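You operate a simulated robot arm through the tools that you are given. There is no shell and no other tool. Be economical: measure what you need, move in short steps, check, and stop when the job is done.

You run a simulated robot arm. Do the job below in one go: nothing can be reset, and whatever is moved stays where it is left.

JOB
Shake the dust off both wound elements in the sieve.
Fine: lid fully open to load them upright, shut before the shaker wheel turns; turn till no dust shows. Set down upright: wound element.
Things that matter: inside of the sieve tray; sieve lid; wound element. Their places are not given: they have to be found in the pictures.

Only the result counts: the job must be done as asked and must still hold three seconds after the hand-in. Knocking over, shifting, dropping, spilling or breaking anything else fails it. Lids that push on must go on centred and level and be pressed home; caps that screw on are set level and turned clockwise until they are tight.

ROBOT AND FRAMES
A 7-joint arm with a two-finger parallel gripper, fixed in place. Base frame: the origin is at the foot of the arm, x ahead of it, y to its left, z up; the work surface is at about z = 860. Readings come in mm, degrees, newtons and seconds.
With the tool pointing down near the work surface it reaches from about 240 to 680 mm from the base axis. Its first joint turns from -66.0 to 66.0 degrees. Payload 2.4 kg.
The TCP is the grasp point between the finger pads, 30 mm short of the fingertips. In the tool frame z runs along the fingers and y along their closing line. Largest opening 94 mm; finger width 28, thickness 10; the body of the gripper, 50 by 96 mm, starts 55 mm behind the TCP.
Orientation is told as [roll, pitch, yaw] about the base's x, y, z axes, in that order, counted from this pose: with the fingers straight down and closing along the base's y, the tool's x points along the base's -x, its y along +y and its z along -z.

CONTROLS
- The arm moves only by the tool play_rows. Its arguments are lists of equal length, an entry for each row: "slide": the shift along the base's x, y, z in units of 100 mm (1.0 is 100 mm), a list of three; "dr": the turn, a rotation vector about the base's x, y, z in units of 45 degrees (1.0 is 45 degrees), a list of three; "gripper": the finger opening in mm, from 0 to 94. In form: {"slide": [[tx, ty, tz], ...], "dr": [[ax, ay, az], ...], "gripper": [gripper, ...]}. A call has 1 to 20 rows; each row is the pose to reach, as a shift and turn from the pose commanded when the call began. A call with a number of a shift or a turn outside -1 to 1 is refused whole. Each row takes 0.2 s and may step no farther than 50 mm and 8.6 degrees from the row before; otherwise, or with a gripper value out of range, the whole call is refused. A pose out of reach is approached as far as the arm can. The call stops where the force on the tool passes 60 N (or 10 N more than at its start, if that is more) or the arm is blocked; 0.2 s more then pass. The fingers move at their own pace (about 153 mm/s each) and stop on an object; they squeeze with about 42 N. The grip force told is the motor's: it shows also when the fingers shut on nothing. Time passes only in rows, and 0.2 s behind the last, so rows that repeat a pose let the fingers close. It gives the time, the measured TCP pose, the force on the tool (base axes), the opening and the grip force at its end, in the units of the frame above (readings bear some noise), with the torque about the TCP (base axes, N m) and any sound that the robot's microphone picked up.
- Cameras (640 x 400 px; columns grow to the right, rows downward): "scene" is fixed at [31, 449.5, 1449.7]; the picture's right is [-0.80, -0.60, 0.00], its down [-0.25, 0.33, -0.91] and it looks along [0.55, -0.73, -0.41] (base axes); focal length 344 px, centre (320, 200). "wrist" rides on the gripper at [76, 14, -102] in the tool frame; the picture's right is [-0.18, 0.98, 0.00], its down [-0.75, -0.14, -0.64] and it looks along [-0.63, -0.12, 0.77] (tool axes); focal length 243 px, centre (320, 200).
- camera(camera): a new picture of that camera. It takes no simulated time.
- probe_pixels(camera, pixels): for up to 12 pixels [column, row] of the newest picture of that camera ("zoom" is the newest enlarged one), the place [x, y, z] in the base frame of the surface seen there, good to about 2 mm, but the place of the scene camera against the robot may be out by one fixed shift of up to 25 mm in any direction. It takes no simulated time.
- close_up(camera, box): a new picture of the part [left, top, right, bottom] of that camera's present view, enlarged. It takes no simulated time.
- sign_off(): hands the job in; it is judged then, once.

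Go step by step. Measure first, check grasps and placings, and put right what went wrong. The budget is 80 turns and 46 pictures, counting those below and the enlarged ones. Unless the task says otherwise, let go and move clear before handing in, and close with one line.

The tools are called after ">>>" by a JSON object that holds its "api" and its "payload". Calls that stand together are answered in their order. play_rows: Moves the arm, as the interface text tells. Its arguments: {"type":"object","properties":{"slide":{"type":"array","items":{"type":"array","items":{"type":"number"}}},"dr":{"type":"array","items":{"type":"array","items":{"type":"number"}}},"gripper":{"type":"array","items":{"type":"number"}}},"required":["slide","dr","gripper"]} The other tools are called the same way: camera (camera) takes a picture; probe_pixels (camera, pixels) gives the place of the surface under pixels of a picture; close_up (camera, box) takes an enlarged picture of a part of a camera's view; sign_off () hands the job in.

At the start:

```text
clock: 0.0
tool_pos: [365.2, -158.1, 1309.0]
orientation: [0.0, 0.0, 0.0]
wrist_force: [0.1, 0.2, 0.5]
wrist_torque: [-0.02, 0.02, -0.04]
width: 93.8
grasp_force: 0.0
```

scene: 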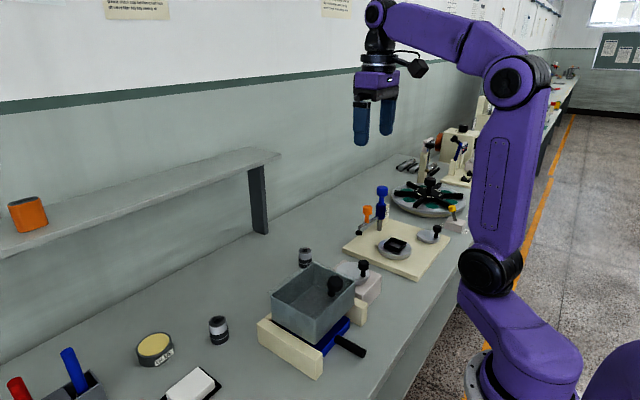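
wrist: 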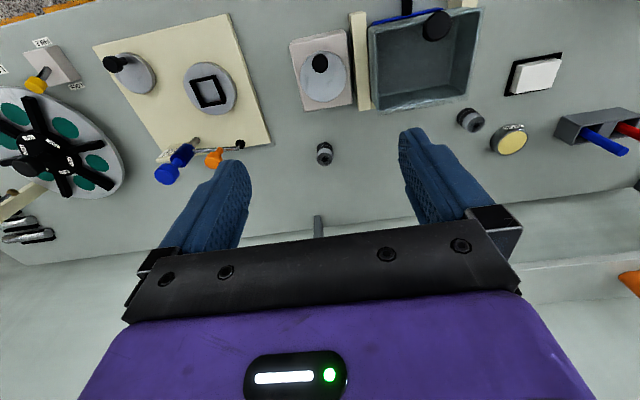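

The scene shows a grey tray around (313,300) with a dark knob at (335,287), a blue frame with a black handle (350,347), and two small cylinders at (305,257) and (218,329). I'll look closer.

>>> {"api": "close_up", "payload": {"camera": "scene", "box": [180, 220, 420, 390]}}

>>> {"api": "close_up", "payload": {"camera": "wrist", "box": [280, 0, 580, 180]}}

```text
2.35 times, centred on (300, 305) of scene
```

zoom: 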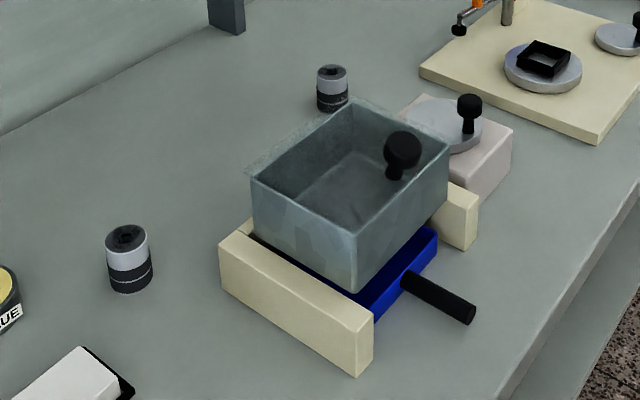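

```text
2.13 times, centred on (430, 90) of wrist
```

zoom: 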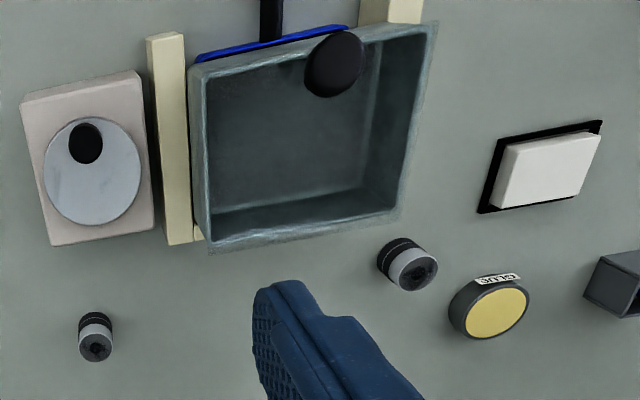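

The tray seems covered by a clear lid with a black knob; the wheel with crank sits on the pink box beside it. I'll probe from both cameras.

>>> {"api": "probe_pixels", "payload": {"camera": "wrist", "pixels": [[372, 24], [482, 10], [468, 98], [379, 110], [437, 25], [420, 70], [320, 62], [322, 80], [325, 158], [475, 125], [325, 148], [465, 115]]}}

>>> {"api": "probe_pixels", "payload": {"camera": "scene", "pixels": [[335, 284], [314, 264], [275, 293], [314, 325], [352, 278], [310, 290], [363, 266], [355, 272], [305, 249], [218, 320], [350, 346], [318, 340]]}}

```text
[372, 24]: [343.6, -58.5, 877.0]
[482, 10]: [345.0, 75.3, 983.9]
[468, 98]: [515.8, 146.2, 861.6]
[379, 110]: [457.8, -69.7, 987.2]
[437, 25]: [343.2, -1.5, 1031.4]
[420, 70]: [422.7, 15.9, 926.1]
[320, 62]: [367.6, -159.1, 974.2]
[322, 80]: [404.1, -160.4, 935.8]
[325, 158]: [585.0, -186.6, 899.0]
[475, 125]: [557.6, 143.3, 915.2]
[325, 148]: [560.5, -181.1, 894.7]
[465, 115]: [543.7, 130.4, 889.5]
```

```text
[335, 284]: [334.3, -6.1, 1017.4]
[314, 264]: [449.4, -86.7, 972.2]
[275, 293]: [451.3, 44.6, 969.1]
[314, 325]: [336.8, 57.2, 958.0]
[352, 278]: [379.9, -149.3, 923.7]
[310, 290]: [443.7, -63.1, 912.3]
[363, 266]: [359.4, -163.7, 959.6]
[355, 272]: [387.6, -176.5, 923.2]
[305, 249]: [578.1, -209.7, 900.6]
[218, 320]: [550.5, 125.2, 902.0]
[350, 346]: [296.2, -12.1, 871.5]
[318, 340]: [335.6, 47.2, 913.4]
```

Scene camera is shifted about (-9,-14,-14) from the robot frame. I'll move the wrist camera for a closer view of the sieve.

>>> {"api": "play_rows", "payload": {"slide": [[-0.2, 0.25, -0.2], [-0.4, 0.5, -0.4], [-0.6, 0.75, -0.6], [-0.8, 1.0, -0.8]], "dr": [[0, 0, 0], [0, 0, 0], [0, 0, 0], [0, 0, 0]], "gripper": [94, 94, 94, 94]}}

>>> {"api": "play_rows", "payload": {"slide": [[0, 0.3, 0], [0, 0.6, 0], [0, 0.8, 0]], "dr": [[0, 0, 0], [0, 0, 0], [0, 0, 0]], "gripper": [94, 94, 94]}}

>>> {"api": "camera", "payload": {"camera": "wrist"}}

```text
clock: 1.0
tool_pos: [283.1, -57.4, 1229.9]
orientation: [0.0, 0.0, -0.1]
wrist_force: [-0.3, 0.5, -0.5]
wrist_torque: [0.01, -0.02, 0.01]
width: 93.8
grasp_force: 0.0
```

```text
clock: 1.8
tool_pos: [281.3, 23.0, 1227.0]
orientation: [0.0, -0.1, 0.0]
wrist_force: [-0.8, 0.5, 0.8]
wrist_torque: [0.0, 0.01, -0.04]
width: 94.1
grasp_force: 0.0
```

```text
41 pictures are left
```

wrist: 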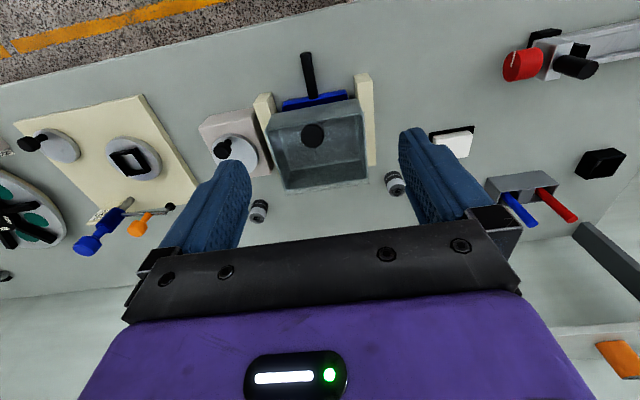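

>>> {"api": "close_up", "payload": {"camera": "wrist", "box": [190, 40, 420, 230]}}

```text
2.11 times, centred on (305, 135) of wrist
```

zoom: 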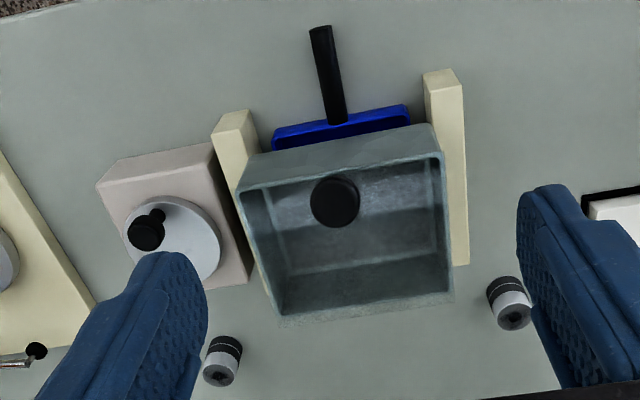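

>>> {"api": "probe_pixels", "payload": {"camera": "zoom", "pixels": [[335, 200], [300, 240], [243, 185], [440, 155], [450, 300], [283, 318], [365, 312], [370, 270], [146, 232], [190, 255], [156, 214], [120, 185]]}}

>>> {"api": "probe_pixels", "payload": {"camera": "zoom", "pixels": [[513, 315], [505, 285], [217, 372], [225, 345], [240, 125], [440, 80], [462, 255], [250, 280], [340, 130], [320, 35], [345, 145], [340, 165]]}}

>>> {"api": "close_up", "payload": {"camera": "scene", "box": [255, 240, 395, 350]}}

```text
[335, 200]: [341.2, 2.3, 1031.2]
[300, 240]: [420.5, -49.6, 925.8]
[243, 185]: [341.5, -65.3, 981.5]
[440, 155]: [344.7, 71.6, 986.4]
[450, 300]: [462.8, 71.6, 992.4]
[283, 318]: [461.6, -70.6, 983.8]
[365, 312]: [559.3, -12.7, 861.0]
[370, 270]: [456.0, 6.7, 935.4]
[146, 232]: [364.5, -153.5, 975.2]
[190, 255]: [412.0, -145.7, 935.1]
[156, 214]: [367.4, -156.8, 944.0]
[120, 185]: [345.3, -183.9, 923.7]
```

```text
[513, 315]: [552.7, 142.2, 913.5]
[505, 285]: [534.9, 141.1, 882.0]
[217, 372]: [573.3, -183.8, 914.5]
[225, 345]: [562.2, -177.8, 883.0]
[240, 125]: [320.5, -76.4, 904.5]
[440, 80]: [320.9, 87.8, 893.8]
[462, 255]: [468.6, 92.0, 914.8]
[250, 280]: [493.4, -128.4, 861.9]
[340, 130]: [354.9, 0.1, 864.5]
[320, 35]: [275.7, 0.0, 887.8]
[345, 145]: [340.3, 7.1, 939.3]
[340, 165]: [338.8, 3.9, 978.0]
```

```text
3.64 times, centred on (325, 295) of scene
```

zoom: 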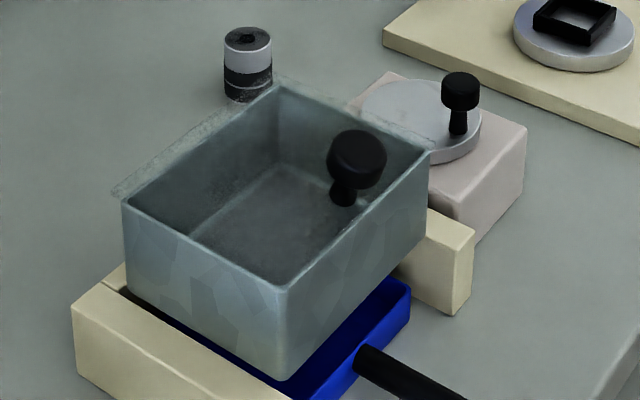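

The lid looks like a clear plate with its knob at (341,2,1031), overhanging at the far side, so likely hinged there. I'll move above the knob with a moderate opening.

>>> {"api": "play_rows", "payload": {"slide": [[0.3, -0.1, -0.4], [0.6, -0.21, -0.8], [0.6, -0.21, -1.0]], "dr": [[0, 0, 0], [0, 0, 0], [0, 0, 0]], "gripper": [80, 70, 60]}}

>>> {"api": "close_up", "payload": {"camera": "wrist", "box": [180, 40, 460, 250]}}

```text
refused: row 1 steps farther than a row can; nothing moved
```

```text
1.90 times, centred on (320, 145) of wrist
```

zoom: 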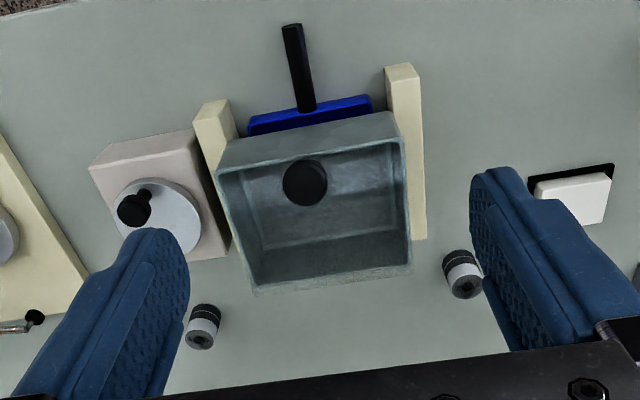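

The first row was slightly over 50 mm; nothing moved. I'll retry with smaller steps.

>>> {"api": "play_rows", "payload": {"slide": [[0.2, -0.07, -0.33], [0.4, -0.14, -0.66], [0.6, -0.21, -1.0]], "dr": [[0, 0, 0], [0, 0, 0], [0, 0, 0]], "gripper": [80, 70, 60]}}

>>> {"api": "camera", "payload": {"camera": "wrist"}}

```text
clock: 2.6
tool_pos: [340.3, -0.2, 1127.3]
orientation: [0.0, 0.1, 0.0]
wrist_force: [-0.4, -0.2, -0.8]
wrist_torque: [0.03, 0.02, -0.01]
width: 60.2
grasp_force: 0.1
```

```text
37 pictures are left
```

wrist: 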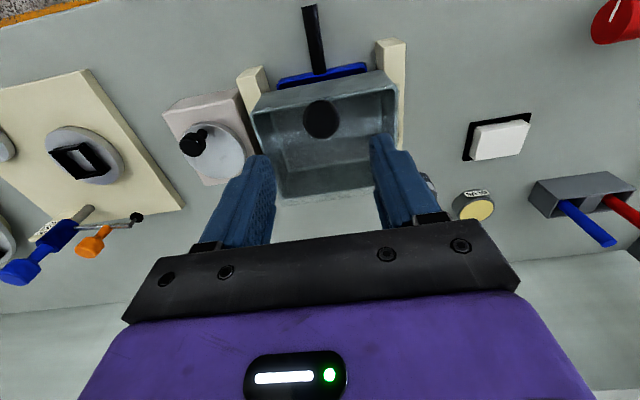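

>>> {"api": "probe_pixels", "payload": {"camera": "wrist", "pixels": [[305, 120], [337, 118], [320, 103], [322, 136], [320, 118], [322, 139], [300, 150], [365, 100], [193, 142], [183, 142], [204, 141], [195, 132]]}}

```text
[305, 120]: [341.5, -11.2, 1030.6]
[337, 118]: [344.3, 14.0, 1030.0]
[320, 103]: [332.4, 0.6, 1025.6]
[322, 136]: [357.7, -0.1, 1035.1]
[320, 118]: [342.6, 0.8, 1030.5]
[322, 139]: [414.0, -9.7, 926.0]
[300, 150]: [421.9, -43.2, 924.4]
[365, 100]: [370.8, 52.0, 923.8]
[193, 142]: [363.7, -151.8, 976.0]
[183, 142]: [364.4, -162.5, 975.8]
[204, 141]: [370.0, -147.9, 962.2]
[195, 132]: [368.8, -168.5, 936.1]
```

The knob head is about 25–28 mm wide, centred near (344,1.5,1024), leaning slightly to -x. I'll descend around it and grip.

>>> {"api": "play_rows", "payload": {"slide": [[0.03, 0.015, -0.4], [0.03, 0.015, -0.8], [0.03, 0.015, -0.98], [0.03, 0.015, -0.98], [0.03, 0.015, -0.98], [0.03, 0.015, -0.98]], "dr": [[0, 0, 0], [0, 0, 0], [0, 0, 0], [0, 0, 0], [0, 0, 0], [0, 0, 0]], "gripper": [60, 60, 60, 20, 20, 20]}}

>>> {"api": "close_up", "payload": {"camera": "scene", "box": [255, 210, 425, 350]}}

```text
clock: 4.0
tool_pos: [346.9, 1.5, 1029.7]
orientation: [0.0, 0.1, 0.1]
wrist_force: [1.2, 0.3, -4.5]
wrist_torque: [-0.17, 0.3, 0.12]
width: 31.5
grasp_force: 44.9
```

```text
2.86 times, centred on (340, 280) of scene
```

zoom: 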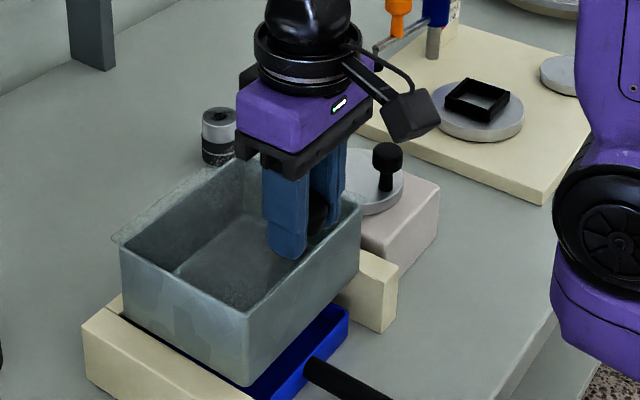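

Grip holds at 31.5 mm. I'll lift gently along an arc about a presumed hinge at the far side (10° worth) and read the force.

>>> {"api": "play_rows", "payload": {"slide": [[0.018, 0, 0.05], [0.038, 0, 0.1], [0.06, 0, 0.15], [0.084, 0, 0.2]], "dr": [[0, 0, 0], [0, 0, 0], [0, 0, 0], [0, 0, 0]], "gripper": [20, 20, 20, 20]}}

>>> {"api": "close_up", "payload": {"camera": "scene", "box": [255, 210, 425, 350]}}

```text
clock: 5.0
tool_pos: [352.4, 0.6, 1047.8]
orientation: [-0.1, 0.2, 0.0]
wrist_force: [-14.5, 0.3, -4.5]
wrist_torque: [0.13, 1.29, 0.04]
width: 31.5
grasp_force: 44.9
```

```text
2.86 times, centred on (340, 280) of scene
```

zoom: 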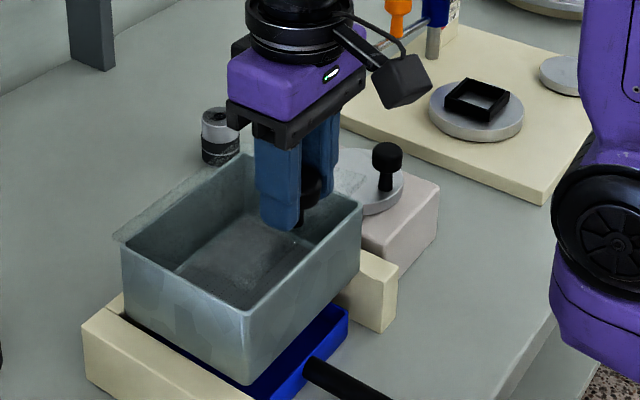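

The lid lifts and resists mildly in x, consistent with a far-side hinge. I'll continue the arc.

>>> {"api": "play_rows", "payload": {"slide": [[0.03, 0, 0.07], [0.06, 0, 0.135], [0.095, 0, 0.195], [0.135, 0, 0.25], [0.18, 0, 0.305], [0.225, 0, 0.355]], "dr": [[0, 0, 0], [0, 0, 0], [0, 0, 0], [0, 0, 0], [0, 0, 0], [0, 0, 0]], "gripper": [20, 20, 20, 20, 20, 20]}}

>>> {"api": "close_up", "payload": {"camera": "scene", "box": [235, 170, 425, 350]}}

```text
clock: 6.4
tool_pos: [376.3, 0.4, 1086.0]
orientation: [0.0, 0.1, -0.1]
wrist_force: [-6.1, -0.1, -8.9]
wrist_torque: [0.26, 1.32, -0.06]
width: 31.4
grasp_force: 44.8
```

```text
2.22 times, centred on (330, 260) of scene
```

zoom: 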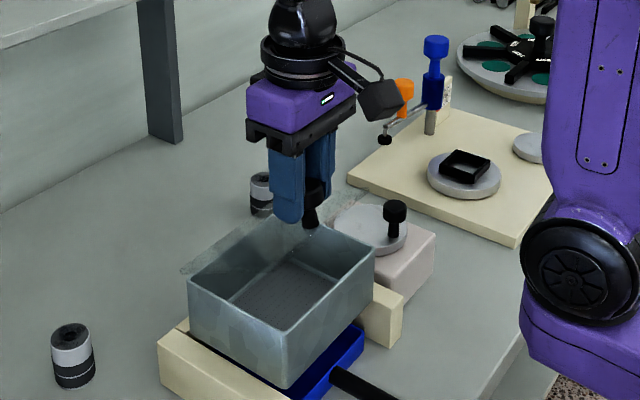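

The lid swings as expected (about 30° open). Continuing the arc to roughly 75–80°.

>>> {"api": "play_rows", "payload": {"slide": [[0.093, 0, 0.086], [0.197, 0, 0.164], [0.307, 0, 0.23], [0.424, 0, 0.285], [0.547, 0, 0.327], [0.673, 0, 0.356], [0.8, 0, 0.372], [0.93, 0, 0.371]], "dr": [[0, 0, 0], [0, 0, 0], [0, 0, 0], [0, 0, 0], [0, 0, 0], [0, 0, 0], [0, 0, 0], [0, 0, 0]], "gripper": [20, 20, 20, 20, 20, 20, 20, 20]}}

>>> {"api": "close_up", "payload": {"camera": "scene", "box": [205, 150, 405, 350]}}

```text
clock: 8.2
tool_pos: [470.0, 1.9, 1123.7]
orientation: [0.0, 0.1, -0.1]
wrist_force: [-11.0, -0.6, 29.0]
wrist_torque: [0.03, 1.58, 0.0]
width: 32.8
grasp_force: 45.7
```

```text
2.00 times, centred on (305, 250) of scene
```

zoom: 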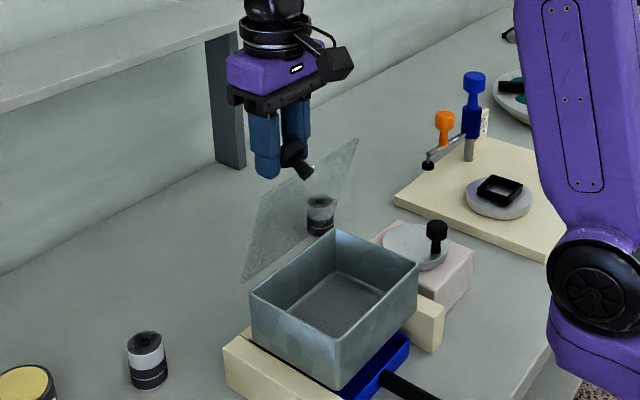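

The lid is near 80°; the +29 N in z says my arc is a touch low. I'll continue slightly higher until a stop shows.

>>> {"api": "play_rows", "payload": {"slide": [[0.06, 0, 0.035], [0.12, 0, 0.04], [0.19, 0, 0.035], [0.25, 0, 0.03]], "dr": [[0, 0, 0], [0, 0, 0], [0, 0, 0], [0, 0, 0]], "gripper": [20, 20, 20, 20]}}

>>> {"api": "close_up", "payload": {"camera": "scene", "box": [205, 150, 405, 350]}}

```text
clock: 9.2
tool_pos: [495.0, 2.6, 1125.5]
orientation: [0.0, 0.1, 0.0]
wrist_force: [-8.6, -0.1, -1.8]
wrist_torque: [-0.01, 1.15, -0.1]
width: 31.5
grasp_force: 44.3
```

```text
2.00 times, centred on (305, 250) of scene
```

zoom: 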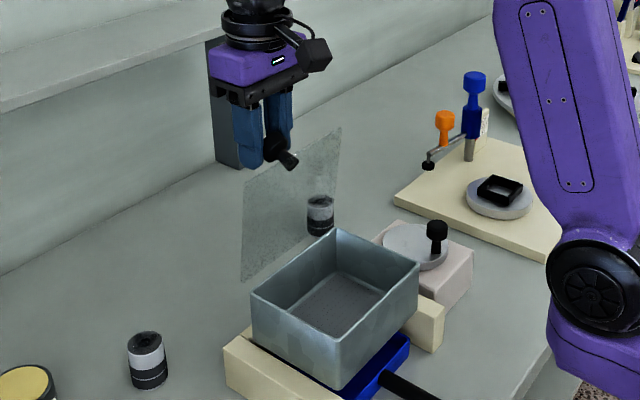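

Lid is about vertical. Continue over until the stop.

>>> {"api": "play_rows", "payload": {"slide": [[0.06, 0, -0.01], [0.12, 0, -0.03], [0.18, 0, -0.055], [0.24, 0, -0.08], [0.3, 0, -0.115], [0.35, 0, -0.15]], "dr": [[0, 0, 0], [0, 0, 0], [0, 0, 0], [0, 0, 0], [0, 0, 0], [0, 0, 0]], "gripper": [20, 20, 20, 20, 20, 20]}}

>>> {"api": "close_up", "payload": {"camera": "scene", "box": [205, 150, 405, 350]}}

```text
clock: 10.6
tool_pos: [534.5, 2.5, 1112.7]
orientation: [-0.1, -0.7, 0.1]
wrist_force: [10.5, 0.7, 39.0]
wrist_torque: [-0.03, 1.46, 0.05]
width: 31.8
grasp_force: 44.8
```

```text
2.00 times, centred on (305, 250) of scene
```

zoom: 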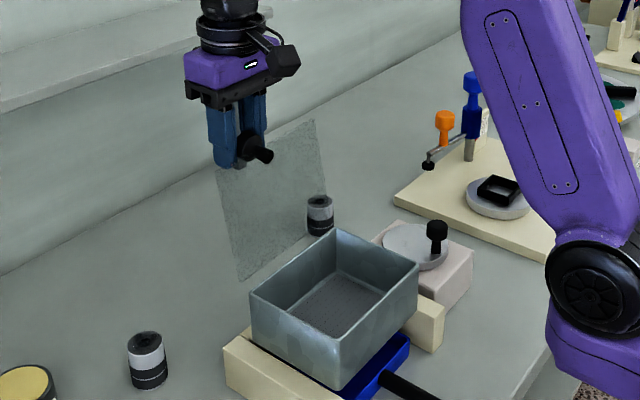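

Lid is now about 105–110° back. Test for the end stop with a small further nudge, a bit higher.

>>> {"api": "play_rows", "payload": {"slide": [[0.0, 0, 0.03], [0.05, 0, 0.02], [0.1, 0, 0.0], [0.14, 0, -0.02]], "dr": [[0, 0, 0], [0, 0, 0], [0, 0, 0], [0, 0, 0]], "gripper": [20, 20, 20, 20]}}

```text
clock: 11.6
tool_pos: [543.3, 1.9, 1107.9]
orientation: [0.0, 0.3, 0.0]
wrist_force: [-2.1, 0.4, 14.7]
wrist_torque: [-0.01, 1.51, -0.04]
width: 31.9
grasp_force: 44.7
```

>>> {"api": "play_rows", "payload": {"slide": [[0.05, 0, -0.03], [0.1, 0, -0.065], [0.145, 0, -0.105], [0.19, 0, -0.145]], "dr": [[0, 0, 0], [0, 0, 0], [0, 0, 0], [0, 0, 0]], "gripper": [20, 20, 20, 20]}}

>>> {"api": "close_up", "payload": {"camera": "scene", "box": [205, 150, 405, 350]}}

```text
clock: 12.6
tool_pos: [565.7, 1.6, 1093.8]
orientation: [0.0, 0.0, 0.0]
wrist_force: [0.5, 0.8, -0.1]
wrist_torque: [0.0, 0.02, 0.01]
width: 20.1
grasp_force: 0.0
```

```text
2.00 times, centred on (305, 250) of scene
```

zoom: 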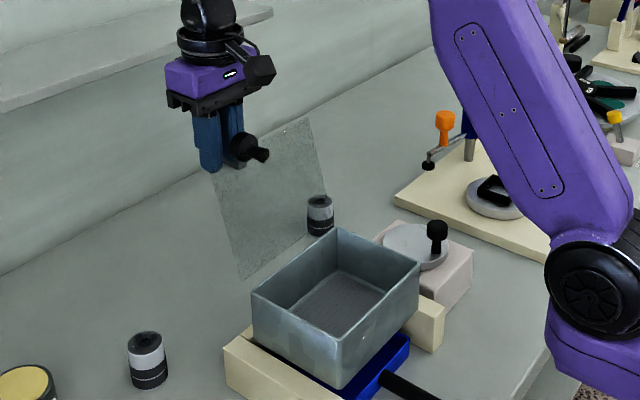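

The fingers slipped off the knob at the end stop and the lid stays open on its own at about 110°. I'll rise and move to view the elements from above.

>>> {"api": "play_rows", "payload": {"slide": [[0, 0, 0.45], [0, 0, 0.9], [-0.3, 0.3, 0.95], [-0.6, 0.6, 0.95], [-0.9, 0.9, 0.95]], "dr": [[0, 0, 0], [0, 0, 0], [0, 0, 0], [0, 0, 0], [0, 0, 0]], "gripper": [40, 70, 70, 70, 70]}}

>>> {"api": "play_rows", "payload": {"slide": [[-0.3, 0.3, -0.2], [-0.6, 0.4, -0.5], [-0.8, 0.4, -0.8]], "dr": [[0, 0, 0], [0, 0, 0], [0, 0, 0]], "gripper": [94, 94, 94]}}

>>> {"api": "camera", "payload": {"camera": "wrist"}}

```text
clock: 13.8
tool_pos: [474.3, 91.3, 1187.2]
orientation: [-0.1, 0.0, 0.1]
wrist_force: [-0.6, 0.1, -0.4]
wrist_torque: [-0.03, -0.01, 0.02]
width: 69.8
grasp_force: 0.1
```

```text
clock: 14.6
tool_pos: [390.5, 133.0, 1107.3]
orientation: [0.0, -0.1, -0.1]
wrist_force: [0.2, 0.3, 0.8]
wrist_torque: [0.02, -0.02, 0.06]
width: 94.0
grasp_force: 0.0
```

```text
29 pictures are left
```

wrist: 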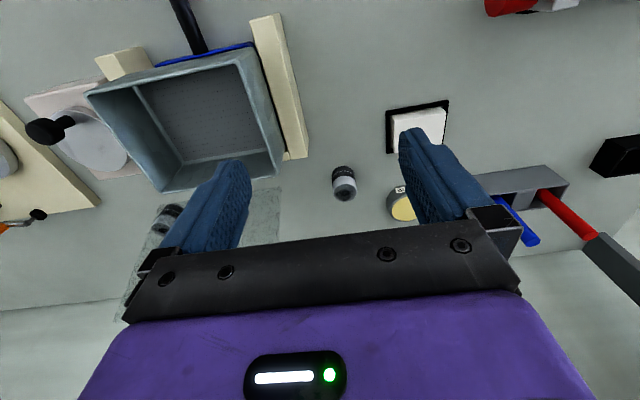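

>>> {"api": "close_up", "payload": {"camera": "wrist", "box": [310, 145, 380, 215]}}

>>> {"api": "probe_pixels", "payload": {"camera": "wrist", "pixels": [[345, 194], [336, 193], [354, 192], [345, 199], [345, 187], [344, 175], [333, 180], [356, 178], [400, 205], [205, 60], [110, 95], [250, 160]]}}

```text
5.71 times, centred on (345, 180) of wrist
```

zoom: 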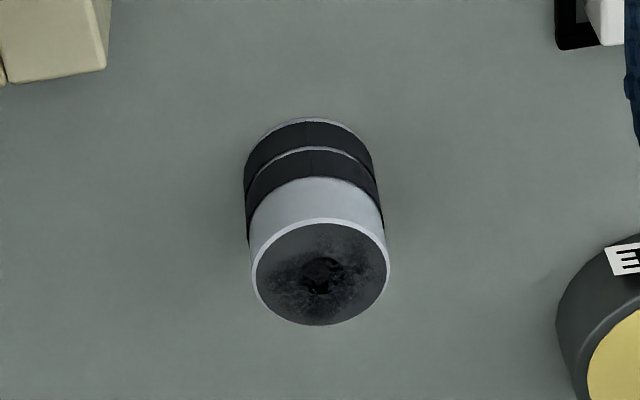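

```text
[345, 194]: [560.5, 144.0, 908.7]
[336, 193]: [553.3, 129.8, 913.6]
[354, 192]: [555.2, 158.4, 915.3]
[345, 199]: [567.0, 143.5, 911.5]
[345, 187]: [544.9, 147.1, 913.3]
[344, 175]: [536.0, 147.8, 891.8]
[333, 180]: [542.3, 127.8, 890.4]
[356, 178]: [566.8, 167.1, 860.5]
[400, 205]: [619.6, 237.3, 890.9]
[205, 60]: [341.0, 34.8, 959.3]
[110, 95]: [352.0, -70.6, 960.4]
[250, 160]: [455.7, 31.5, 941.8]
```

Element A stands at about (555,144.5), top z 914, diameter ~37. I'll move over it and go down.

>>> {"api": "play_rows", "payload": {"slide": [[0.45, 0.03, 0], [0.9, 0.06, 0]], "dr": [[0, 0, 0], [0, 0, 0]], "gripper": [64, 64]}}

>>> {"api": "play_rows", "payload": {"slide": [[0.35, 0.02, -0.2], [0.745, 0.055, -0.5], [0.745, 0.055, -0.98]], "dr": [[0, 0, 0], [0, 0, 0], [0, 0, 0]], "gripper": [64, 64, 64]}}

>>> {"api": "camera", "payload": {"camera": "wrist"}}

```text
clock: 15.2
tool_pos: [481.6, 140.6, 1110.4]
orientation: [0.1, 0.0, 0.0]
wrist_force: [0.5, 0.4, -0.4]
wrist_torque: [-0.01, 0.01, -0.01]
width: 64.1
grasp_force: 0.1
```

```text
clock: 16.0
tool_pos: [557.5, 143.8, 1012.6]
orientation: [-0.2, -0.1, 0.1]
wrist_force: [0.7, 0.1, 1.1]
wrist_torque: [0.0, 0.01, 0.01]
width: 64.1
grasp_force: 0.0
```

```text
27 pictures are left
```

wrist: 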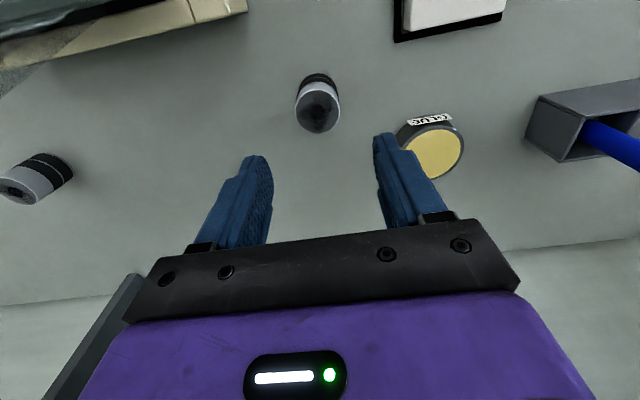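

>>> {"api": "probe_pixels", "payload": {"camera": "wrist", "pixels": [[318, 108], [298, 106], [338, 106], [318, 85], [318, 128]]}}

```text
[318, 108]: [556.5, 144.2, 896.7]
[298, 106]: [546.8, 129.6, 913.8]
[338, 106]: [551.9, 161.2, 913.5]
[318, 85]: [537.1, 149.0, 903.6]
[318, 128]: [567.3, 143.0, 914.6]
```

Centre is about (553,145). Descending and gripping.

>>> {"api": "play_rows", "payload": {"slide": [[-0.03, 0.01, -0.4], [-0.03, 0.01, -0.8], [-0.03, 0.01, -1.0]], "dr": [[0, 0, 0], [0, 0, 0], [0, 0, 0]], "gripper": [60, 60, 60]}}

>>> {"api": "play_rows", "payload": {"slide": [[0, 0, -0.08], [0, 0, -0.08], [0, 0, -0.08], [0, 0, -0.08]], "dr": [[0, 0, 0], [0, 0, 0], [0, 0, 0], [0, 0, 0]], "gripper": [60, 30, 30, 30]}}

>>> {"api": "play_rows", "payload": {"slide": [[0, 0, 0.03], [0, 0, 0.45], [0, 0, 0.9]], "dr": [[0, 0, 0], [0, 0, 0], [0, 0, 0]], "gripper": [30, 30, 30]}}

>>> {"api": "close_up", "payload": {"camera": "scene", "box": [140, 160, 360, 350]}}

```text
clock: 16.8
tool_pos: [551.2, 144.6, 910.9]
orientation: [0.0, -0.1, 0.1]
wrist_force: [0.4, 0.2, -0.1]
wrist_torque: [-0.06, -0.01, 0.01]
width: 59.9
grasp_force: 0.0
```

```text
clock: 17.8
tool_pos: [553.5, 144.2, 904.1]
orientation: [0.0, 0.1, 0.0]
wrist_force: [-0.6, 0.3, 0.0]
wrist_torque: [-0.02, 0.04, 0.0]
width: 36.5
grasp_force: 42.2
```

```text
clock: 18.6
tool_pos: [555.2, 144.0, 995.1]
orientation: [-0.1, 0.0, 0.0]
wrist_force: [-0.7, -0.5, -1.0]
wrist_torque: [0.01, 0.01, 0.01]
width: 36.9
grasp_force: 41.8
```

```text
2.11 times, centred on (250, 255) of scene
```

zoom: 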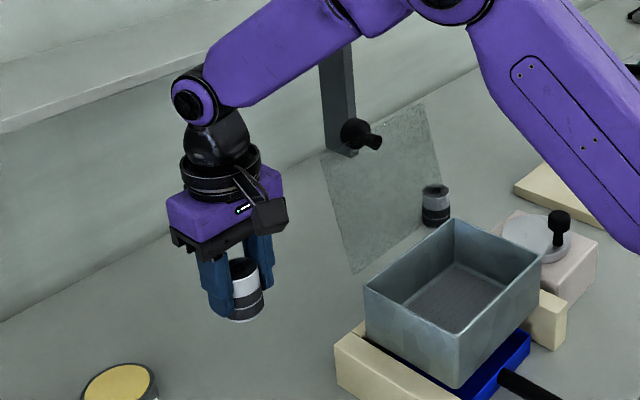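

Element A is held upright. I'll carry it up, back to x≈422, then over the tray.

>>> {"api": "play_rows", "payload": {"slide": [[0, 0, 0.45], [0, 0, 0.9], [-0.33, 0, 0.9], [-0.66, 0, 0.9], [-1.0, 0, 0.9]], "dr": [[0, 0, 0], [0, 0, 0], [0, 0, 0], [0, 0, 0], [0, 0, 0]], "gripper": [30, 30, 30, 30, 30]}}

>>> {"api": "play_rows", "payload": {"slide": [[-0.33, 0, 0], [-0.33, -0.4, 0], [-0.33, -0.8, 0], [-0.33, -1.0, 0], [-0.33, -1.0, 0]], "dr": [[0, 0, 0], [0, 0, 0], [0, 0, 0], [0, 0, 0], [0, 0, 0]], "gripper": [30, 30, 30, 30, 30]}}

>>> {"api": "close_up", "payload": {"camera": "scene", "box": [205, 150, 405, 350]}}

```text
clock: 19.8
tool_pos: [454.6, 143.6, 1082.5]
orientation: [0.1, -0.1, 0.1]
wrist_force: [-0.3, 0.0, -1.3]
wrist_torque: [-0.01, 0.01, -0.03]
width: 36.4
grasp_force: 41.8
```

```text
clock: 21.0
tool_pos: [419.4, 42.1, 1081.7]
orientation: [-0.1, 0.0, 0.0]
wrist_force: [0.2, -0.2, -0.2]
wrist_torque: [-0.03, 0.01, -0.02]
width: 36.7
grasp_force: 42.5
```

```text
2.00 times, centred on (305, 250) of scene
```

zoom: 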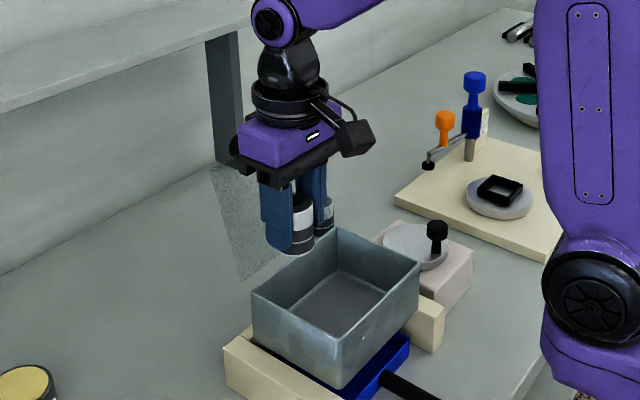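

Now shift to y=30 and descend into the tray.

>>> {"api": "play_rows", "payload": {"slide": [[0, -0.12, 0], [0, -0.12, -0.45], [0, -0.12, -0.9], [0, -0.12, -1.0], [0, -0.12, -1.0]], "dr": [[0, 0, 0], [0, 0, 0], [0, 0, 0], [0, 0, 0], [0, 0, 0]], "gripper": [30, 30, 30, 30, 30]}}

>>> {"api": "play_rows", "payload": {"slide": [[0, 0, -0.04], [0, 0, -0.08], [0, 0, -0.1], [0, 0, -0.1]], "dr": [[0, 0, 0], [0, 0, 0], [0, 0, 0], [0, 0, 0]], "gripper": [30, 30, 30, 30]}}

```text
clock: 22.2
tool_pos: [423.3, 29.1, 983.0]
orientation: [0.1, 0.0, 0.1]
wrist_force: [-0.4, -0.5, -0.1]
wrist_torque: [0.01, 0.0, -0.04]
width: 36.7
grasp_force: 42.2
```

```text
clock: 23.2
tool_pos: [423.1, 31.9, 972.8]
orientation: [0.0, 0.0, -0.1]
wrist_force: [-0.1, -0.2, -0.2]
wrist_torque: [-0.03, -0.02, 0.01]
width: 36.7
grasp_force: 42.6
```

>>> {"api": "play_rows", "payload": {"slide": [[0, 0, -0.01], [0, 0, -0.02], [0, 0, -0.03], [0, 0, -0.03]], "dr": [[0, 0, 0], [0, 0, 0], [0, 0, 0], [0, 0, 0]], "gripper": [30, 30, 30, 30]}}

>>> {"api": "close_up", "payload": {"camera": "scene", "box": [245, 190, 385, 330]}}

```text
clock: 24.2
tool_pos: [421.6, 31.1, 969.8]
orientation: [0.0, 0.0, -0.1]
wrist_force: [-0.4, -0.1, -0.4]
wrist_torque: [0.0, 0.0, 0.0]
width: 36.6
grasp_force: 41.6
```

```text
2.86 times, centred on (315, 260) of scene
```

zoom: 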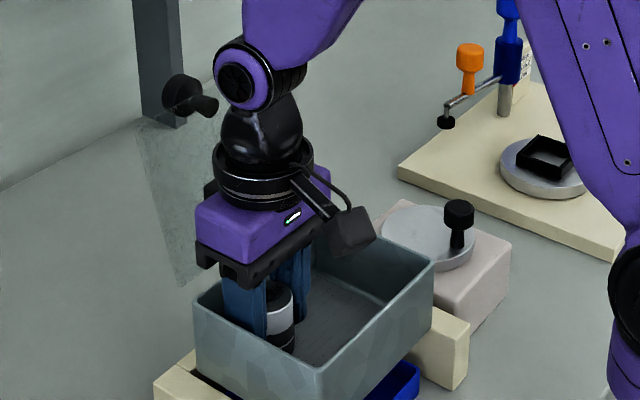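

No contact yet; lower a few more millimetres until the floor is felt.

>>> {"api": "play_rows", "payload": {"slide": [[0, 0, -0.01], [0, 0, -0.02], [0, 0, -0.03]], "dr": [[0, 0, 0], [0, 0, 0], [0, 0, 0]], "gripper": [30, 30, 30]}}

```text
clock: 25.0
tool_pos: [421.6, 32.3, 967.7]
orientation: [0.0, 0.0, 0.0]
wrist_force: [-0.2, -0.3, 0.8]
wrist_torque: [-0.01, 0.04, 0.0]
width: 36.8
grasp_force: 42.1
```

>>> {"api": "play_rows", "payload": {"slide": [[0, 0, -0.01], [0, 0, -0.02]], "dr": [[0, 0, 0], [0, 0, 0]], "gripper": [30, 30]}}

```text
clock: 25.6
tool_pos: [421.7, 32.1, 965.2]
orientation: [0.1, -0.1, 0.0]
wrist_force: [-6.0, -0.2, 25.7]
wrist_torque: [0.05, 0.17, 0.18]
width: 36.4
grasp_force: 42.4
```

Floor contact (25.7 N) at TCP z≈965. I'll back off 1 mm, open to 48 and rise.

>>> {"api": "play_rows", "payload": {"slide": [[0, 0, 0.01], [0, 0, 0.01], [0, 0, 0.01], [0, 0, 0.2], [0, 0, 0.6], [0, 0, 1.0]], "dr": [[0, 0, 0], [0, 0, 0], [0, 0, 0], [0, 0, 0], [0, 0, 0], [0, 0, 0]], "gripper": [46, 48, 48, 48, 48, 48]}}

>>> {"api": "play_rows", "payload": {"slide": [[0, -0.3, 0.3], [0, -0.7, 0.5], [-0.2, -1.0, 0.5], [-0.3, -1.0, 0.5]], "dr": [[0, 0, 0], [0, 0, 0], [0, 0, 0], [0, 0, 0]], "gripper": [64, 64, 64, 64]}}

>>> {"api": "play_rows", "payload": {"slide": [[0, -0.45, 0], [0, -0.9, 0]], "dr": [[0, 0, 0], [0, 0, 0]], "gripper": [64, 64]}}

>>> {"api": "camera", "payload": {"camera": "wrist"}}

>>> {"api": "close_up", "payload": {"camera": "scene", "box": [245, 190, 385, 330]}}

```text
clock: 27.0
tool_pos: [423.2, 31.4, 1063.6]
orientation: [-0.1, 0.0, 0.0]
wrist_force: [0.3, -0.1, 0.6]
wrist_torque: [-0.02, -0.01, 0.02]
width: 48.0
grasp_force: 0.1
```

```text
clock: 28.0
tool_pos: [391.6, -68.7, 1111.4]
orientation: [0.0, 0.0, -0.1]
wrist_force: [0.3, -0.2, 0.6]
wrist_torque: [0.02, 0.01, -0.03]
width: 64.0
grasp_force: 0.1
```

```text
clock: 28.6
tool_pos: [393.8, -163.0, 1114.4]
orientation: [0.1, 0.0, 0.0]
wrist_force: [0.1, -1.3, -0.1]
wrist_torque: [0.0, -0.01, 0.02]
width: 63.9
grasp_force: 0.1
```

```text
23 pictures are left
```

wrist: 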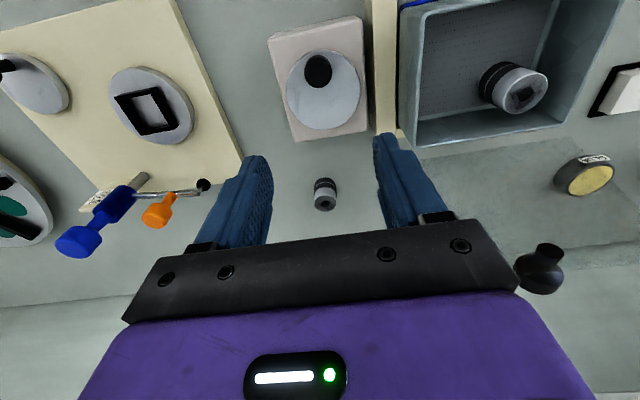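

```text
2.86 times, centred on (315, 260) of scene
```

zoom: 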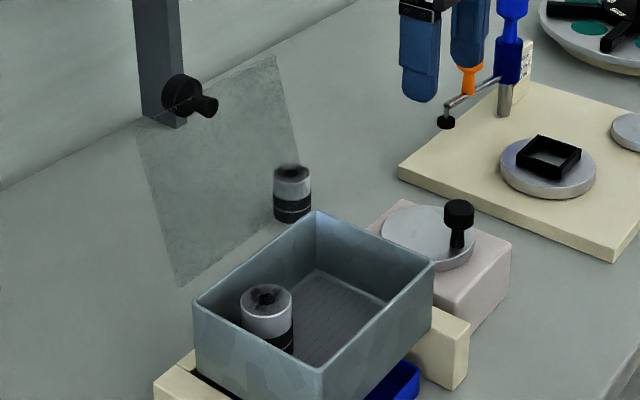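

A stands upright in the tray. Now locate element B at (325,200) and the wheel at (323,90).

>>> {"api": "probe_pixels", "payload": {"camera": "wrist", "pixels": [[325, 207], [315, 202], [336, 199], [325, 197], [318, 70], [306, 70], [331, 70], [318, 57], [288, 92], [359, 90], [325, 127], [520, 97]]}}

>>> {"api": "close_up", "payload": {"camera": "wrist", "box": [260, 0, 390, 220]}}

```text
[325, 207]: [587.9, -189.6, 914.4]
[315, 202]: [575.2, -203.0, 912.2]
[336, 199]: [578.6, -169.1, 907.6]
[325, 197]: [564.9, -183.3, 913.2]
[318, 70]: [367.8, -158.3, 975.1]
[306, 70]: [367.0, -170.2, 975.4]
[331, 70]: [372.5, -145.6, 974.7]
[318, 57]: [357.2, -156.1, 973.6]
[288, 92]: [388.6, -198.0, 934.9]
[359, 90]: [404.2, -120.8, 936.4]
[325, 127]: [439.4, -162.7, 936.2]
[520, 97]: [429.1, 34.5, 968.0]
```

```text
1.82 times, centred on (325, 110) of wrist
```

zoom: 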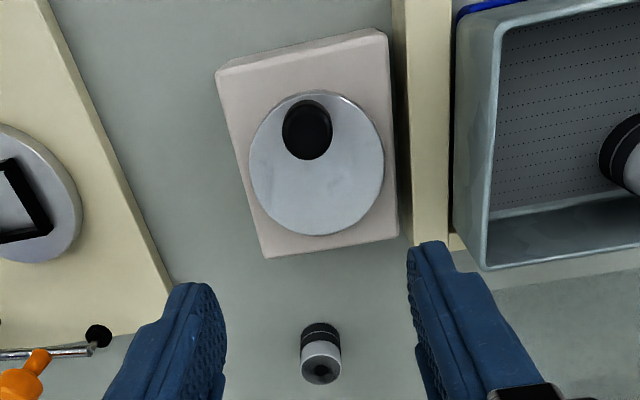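

B centre ≈ (576.5,-186.5). Move above and verify.

>>> {"api": "play_rows", "payload": {"slide": [[0.45, -0.06, 0], [0.91, -0.12, 0]], "dr": [[0, 0, 0], [0, 0, 0]], "gripper": [60, 60]}}

>>> {"api": "play_rows", "payload": {"slide": [[0.35, -0.05, -0.3], [0.72, -0.09, -0.6], [0.91, -0.115, -0.97]], "dr": [[0, 0, 0], [0, 0, 0], [0, 0, 0]], "gripper": [60, 60, 60]}}

>>> {"api": "camera", "payload": {"camera": "wrist"}}

```text
clock: 29.2
tool_pos: [485.1, -174.6, 1116.0]
orientation: [-0.1, 0.0, 0.1]
wrist_force: [-0.6, 0.6, 0.5]
wrist_torque: [0.01, 0.03, 0.03]
width: 60.2
grasp_force: 0.1
```

```text
clock: 30.0
tool_pos: [575.2, -183.6, 1022.0]
orientation: [0.0, 0.0, 0.1]
wrist_force: [0.0, -0.5, -0.4]
wrist_torque: [-0.03, 0.0, -0.02]
width: 60.0
grasp_force: 0.0
```

```text
20 pictures are left
```

wrist: 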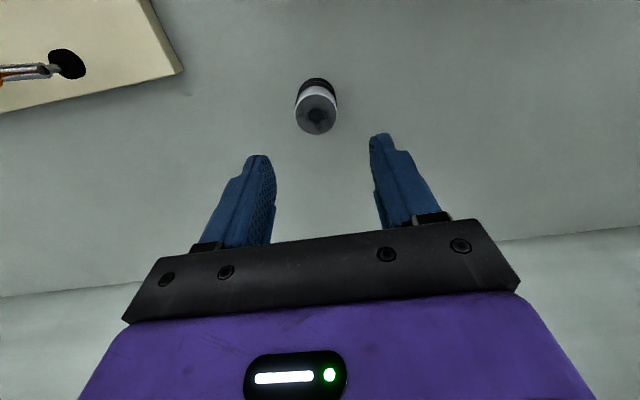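

>>> {"api": "probe_pixels", "payload": {"camera": "wrist", "pixels": [[316, 131], [298, 108], [334, 108], [316, 95]]}}

```text
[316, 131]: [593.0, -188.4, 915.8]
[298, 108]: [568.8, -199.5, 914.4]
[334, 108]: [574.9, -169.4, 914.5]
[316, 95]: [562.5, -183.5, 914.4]
```

Centre ≈ (577,-186). Descend and grip with the same height offset (904), then lift.

>>> {"api": "play_rows", "payload": {"slide": [[0.015, -0.02, -0.4], [0.015, -0.02, -0.8], [0.015, -0.02, -1.0]], "dr": [[0, 0, 0], [0, 0, 0], [0, 0, 0]], "gripper": [60, 60, 60]}}

>>> {"api": "play_rows", "payload": {"slide": [[0, 0, -0.1], [0, 0, -0.17], [0, 0, -0.17], [0, 0, -0.17], [0, 0, -0.17]], "dr": [[0, 0, 0], [0, 0, 0], [0, 0, 0], [0, 0, 0], [0, 0, 0]], "gripper": [60, 60, 30, 30, 30]}}

>>> {"api": "play_rows", "payload": {"slide": [[0, 0, 0.03], [0, 0, 0.45], [0, 0, 0.9]], "dr": [[0, 0, 0], [0, 0, 0], [0, 0, 0]], "gripper": [30, 30, 30]}}

```text
clock: 30.8
tool_pos: [577.0, -183.3, 919.2]
orientation: [0.1, 0.1, 0.1]
wrist_force: [-0.9, -0.1, -0.3]
wrist_torque: [0.02, -0.01, -0.03]
width: 59.9
grasp_force: 0.0
```

```text
clock: 32.0
tool_pos: [575.3, -183.7, 902.5]
orientation: [0.0, 0.0, 0.1]
wrist_force: [0.2, -0.2, 2.4]
wrist_torque: [0.08, 0.01, 0.0]
width: 36.9
grasp_force: 41.8
```

```text
clock: 32.8
tool_pos: [577.5, -183.5, 992.3]
orientation: [0.1, 0.0, 0.1]
wrist_force: [0.1, -0.5, -0.9]
wrist_torque: [0.0, 0.0, 0.01]
width: 36.8
grasp_force: 42.3
```

B is held. Carry up, back along x, then across to the tray at (378,-31).

>>> {"api": "play_rows", "payload": {"slide": [[0, 0, 0.45], [0, 0, 0.9], [-0.33, 0, 0.9], [-0.66, 0, 0.9], [-1.0, 0, 0.9]], "dr": [[0, 0, 0], [0, 0, 0], [0, 0, 0], [0, 0, 0], [0, 0, 0]], "gripper": [30, 30, 30, 30, 30]}}

>>> {"api": "play_rows", "payload": {"slide": [[-0.33, 0, 0], [-0.66, 0.2, 0], [-0.99, 0.5, 0], [-0.99, 0.9, 0], [-0.99, 1.0, 0]], "dr": [[0, 0, 0], [0, 0, 0], [0, 0, 0], [0, 0, 0], [0, 0, 0]], "gripper": [30, 30, 30, 30, 30]}}

>>> {"api": "play_rows", "payload": {"slide": [[0, 0.4, 0], [0, 0.53, 0], [0, 0.53, 0]], "dr": [[0, 0, 0], [0, 0, 0], [0, 0, 0]], "gripper": [30, 30, 30]}}

>>> {"api": "camera", "payload": {"camera": "wrist"}}

```text
clock: 34.0
tool_pos: [478.1, -182.0, 1080.3]
orientation: [0.0, 0.0, 0.0]
wrist_force: [-0.7, 0.1, -0.2]
wrist_torque: [0.01, -0.01, -0.02]
width: 37.0
grasp_force: 41.3
```

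```text
clock: 35.2
tool_pos: [378.1, -82.4, 1081.9]
orientation: [-0.1, 0.0, 0.0]
wrist_force: [-0.2, -0.7, -0.9]
wrist_torque: [-0.03, 0.01, -0.04]
width: 36.8
grasp_force: 42.3
```

```text
clock: 36.0
tool_pos: [376.5, -30.0, 1082.6]
orientation: [0.0, 0.0, 0.0]
wrist_force: [0.8, -0.1, 0.3]
wrist_torque: [0.02, 0.01, -0.02]
width: 36.7
grasp_force: 42.2
```

```text
19 pictures are left
```

wrist: 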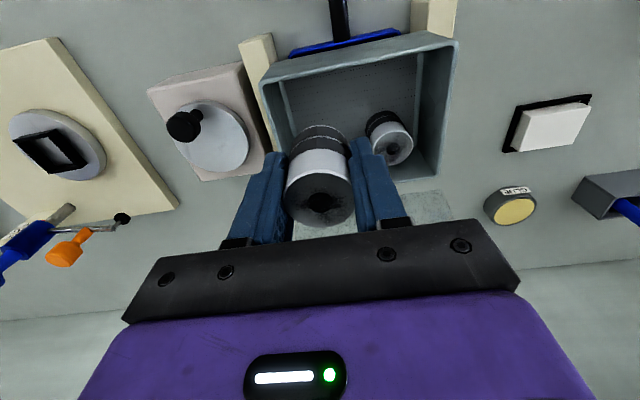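

Good placement. Descend to just above the floor.

>>> {"api": "play_rows", "payload": {"slide": [[0, 0, -0.45], [0, 0, -0.9], [0, 0, -1.0], [0, 0, -1.0]], "dr": [[0, 0, 0], [0, 0, 0], [0, 0, 0], [0, 0, 0]], "gripper": [30, 30, 30, 30]}}

>>> {"api": "play_rows", "payload": {"slide": [[0, 0, -0.05], [0, 0, -0.1], [0, 0, -0.13], [0, 0, -0.15], [0, 0, -0.16]], "dr": [[0, 0, 0], [0, 0, 0], [0, 0, 0], [0, 0, 0], [0, 0, 0]], "gripper": [30, 30, 30, 30, 30]}}

```text
clock: 37.0
tool_pos: [377.8, -28.5, 982.4]
orientation: [0.0, -0.1, 0.0]
wrist_force: [0.6, 0.3, -0.4]
wrist_torque: [0.02, 0.0, -0.02]
width: 36.9
grasp_force: 41.5
```

```text
clock: 38.2
tool_pos: [376.5, -29.2, 964.2]
orientation: [0.1, 0.0, 0.0]
wrist_force: [-2.6, 0.5, 10.7]
wrist_torque: [-0.05, 0.14, -0.01]
width: 36.7
grasp_force: 42.3
```

Floor contact (10.7 N). Release and rise.

>>> {"api": "play_rows", "payload": {"slide": [[0, 0, 0.003], [0, 0, 0.003], [0, 0, 0.003], [0, 0, 0.2], [0, 0, 0.6], [0, 0, 1.0]], "dr": [[0, 0, 0], [0, 0, 0], [0, 0, 0], [0, 0, 0], [0, 0, 0], [0, 0, 0]], "gripper": [46, 47, 47, 47, 47, 47]}}

>>> {"api": "play_rows", "payload": {"slide": [[0, 0.1, 0.4], [0, 0.2, 0.8], [0, 0.3, 1.0]], "dr": [[0, 0, 0], [0, 0, 0], [0, 0, 0]], "gripper": [47, 47, 47]}}

>>> {"api": "camera", "payload": {"camera": "wrist"}}

>>> {"api": "close_up", "payload": {"camera": "scene", "box": [245, 190, 385, 330]}}

```text
clock: 39.6
tool_pos: [375.6, -30.9, 1065.4]
orientation: [0.0, 0.2, 0.1]
wrist_force: [-0.3, -0.1, -0.5]
wrist_torque: [0.01, 0.01, -0.01]
width: 46.9
grasp_force: 0.1
```

```text
clock: 40.4
tool_pos: [375.5, -3.4, 1165.9]
orientation: [0.0, 0.0, 0.1]
wrist_force: [0.1, 0.4, 0.0]
wrist_torque: [0.0, -0.01, 0.02]
width: 46.8
grasp_force: 0.1
```

```text
18 pictures are left
```

wrist: 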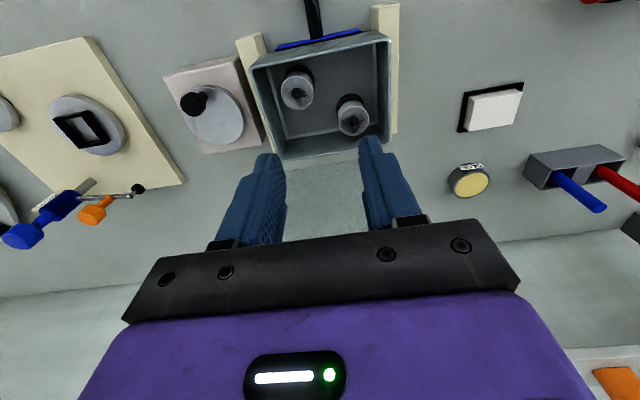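

```text
2.86 times, centred on (315, 260) of scene
```

zoom: 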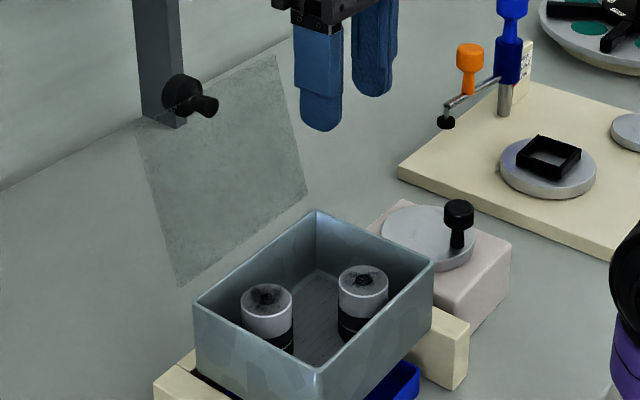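

Both elements stand upright. Now locate the lid knob in its open position via the scene zoom.

>>> {"api": "probe_pixels", "payload": {"camera": "zoom", "pixels": [[178, 97], [165, 95], [190, 95], [180, 80], [180, 114], [210, 107], [275, 60], [142, 135], [180, 285], [300, 190]]}}

```text
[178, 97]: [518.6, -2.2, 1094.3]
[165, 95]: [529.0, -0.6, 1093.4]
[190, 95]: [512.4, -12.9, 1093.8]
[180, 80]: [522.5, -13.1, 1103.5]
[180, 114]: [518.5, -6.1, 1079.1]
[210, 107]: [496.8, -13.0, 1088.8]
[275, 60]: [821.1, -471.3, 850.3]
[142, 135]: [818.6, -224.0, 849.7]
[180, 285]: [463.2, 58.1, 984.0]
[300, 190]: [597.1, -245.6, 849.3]
```

Corrected, the knob head centre is near (531,2,1107). I'll rise, go above it, and descend around it.

>>> {"api": "play_rows", "payload": {"slide": [[0, 0, 0.4], [0.4, 0.02, 0.5], [0.8, 0.05, 0.5], [1.0, 0.05, 0.5]], "dr": [[0, 0, 0], [0, 0, 0], [0, 0, 0], [0, 0, 0]], "gripper": [64, 64, 64, 64]}}

>>> {"api": "play_rows", "payload": {"slide": [[0.4, 0, 0], [0.56, 0, 0], [0.56, 0, -0.45]], "dr": [[0, 0, 0], [0, 0, 0], [0, 0, 0]], "gripper": [64, 64, 64]}}

>>> {"api": "close_up", "payload": {"camera": "scene", "box": [245, 150, 385, 290]}}

>>> {"api": "close_up", "payload": {"camera": "wrist", "box": [200, 20, 440, 250]}}

```text
clock: 41.4
tool_pos: [476.7, 4.5, 1214.1]
orientation: [0.0, 0.0, -0.1]
wrist_force: [0.5, 0.6, 0.7]
wrist_torque: [0.0, 0.01, -0.01]
width: 64.0
grasp_force: 0.0
```

```text
clock: 42.2
tool_pos: [534.3, 5.4, 1170.4]
orientation: [0.0, 0.0, 0.0]
wrist_force: [0.9, -0.2, 0.7]
wrist_torque: [0.02, -0.03, -0.01]
width: 64.0
grasp_force: 0.0
```

```text
2.86 times, centred on (315, 220) of scene
```

zoom: 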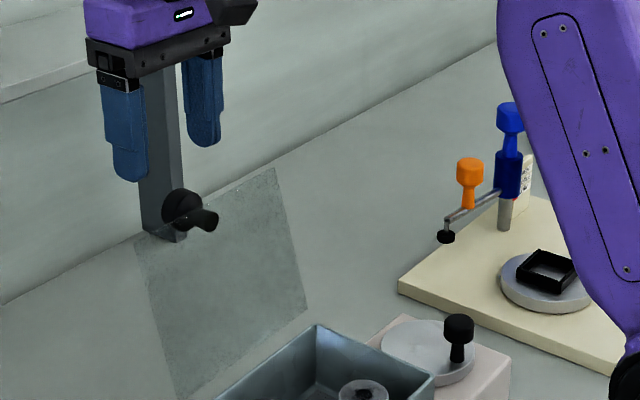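

```text
1.74 times, centred on (320, 135) of wrist
```

zoom: 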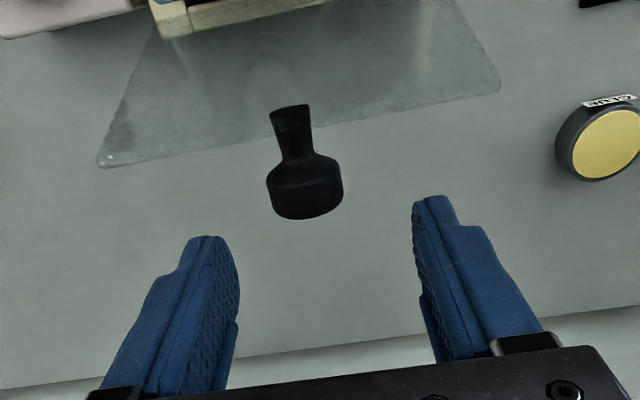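

>>> {"api": "probe_pixels", "payload": {"camera": "zoom", "pixels": [[305, 185], [270, 190], [340, 180], [307, 210], [300, 165], [295, 130], [290, 112], [305, 195]]}}

```text
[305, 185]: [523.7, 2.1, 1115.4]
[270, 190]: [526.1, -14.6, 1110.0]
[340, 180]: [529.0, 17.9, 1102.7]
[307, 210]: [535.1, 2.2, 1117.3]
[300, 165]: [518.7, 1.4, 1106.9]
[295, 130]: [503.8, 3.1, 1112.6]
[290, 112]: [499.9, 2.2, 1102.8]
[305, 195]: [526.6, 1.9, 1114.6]
```

Head centre ≈ (530,2,1103). Descend and grip.

>>> {"api": "play_rows", "payload": {"slide": [[-0.03, -0.033, -0.35], [-0.03, -0.033, -0.66], [-0.03, -0.033, -0.66], [-0.03, -0.033, -0.66], [-0.03, -0.033, -0.66]], "dr": [[0, 0, 0], [0, 0, 0], [0, 0, 0], [0, 0, 0], [0, 0, 0]], "gripper": [64, 64, 20, 20, 20]}}

```text
clock: 43.4
tool_pos: [531.0, -0.1, 1104.1]
orientation: [0.0, 0.0, -0.1]
wrist_force: [-2.0, 0.1, -1.8]
wrist_torque: [-0.01, -0.29, -0.01]
width: 31.7
grasp_force: 44.8
```

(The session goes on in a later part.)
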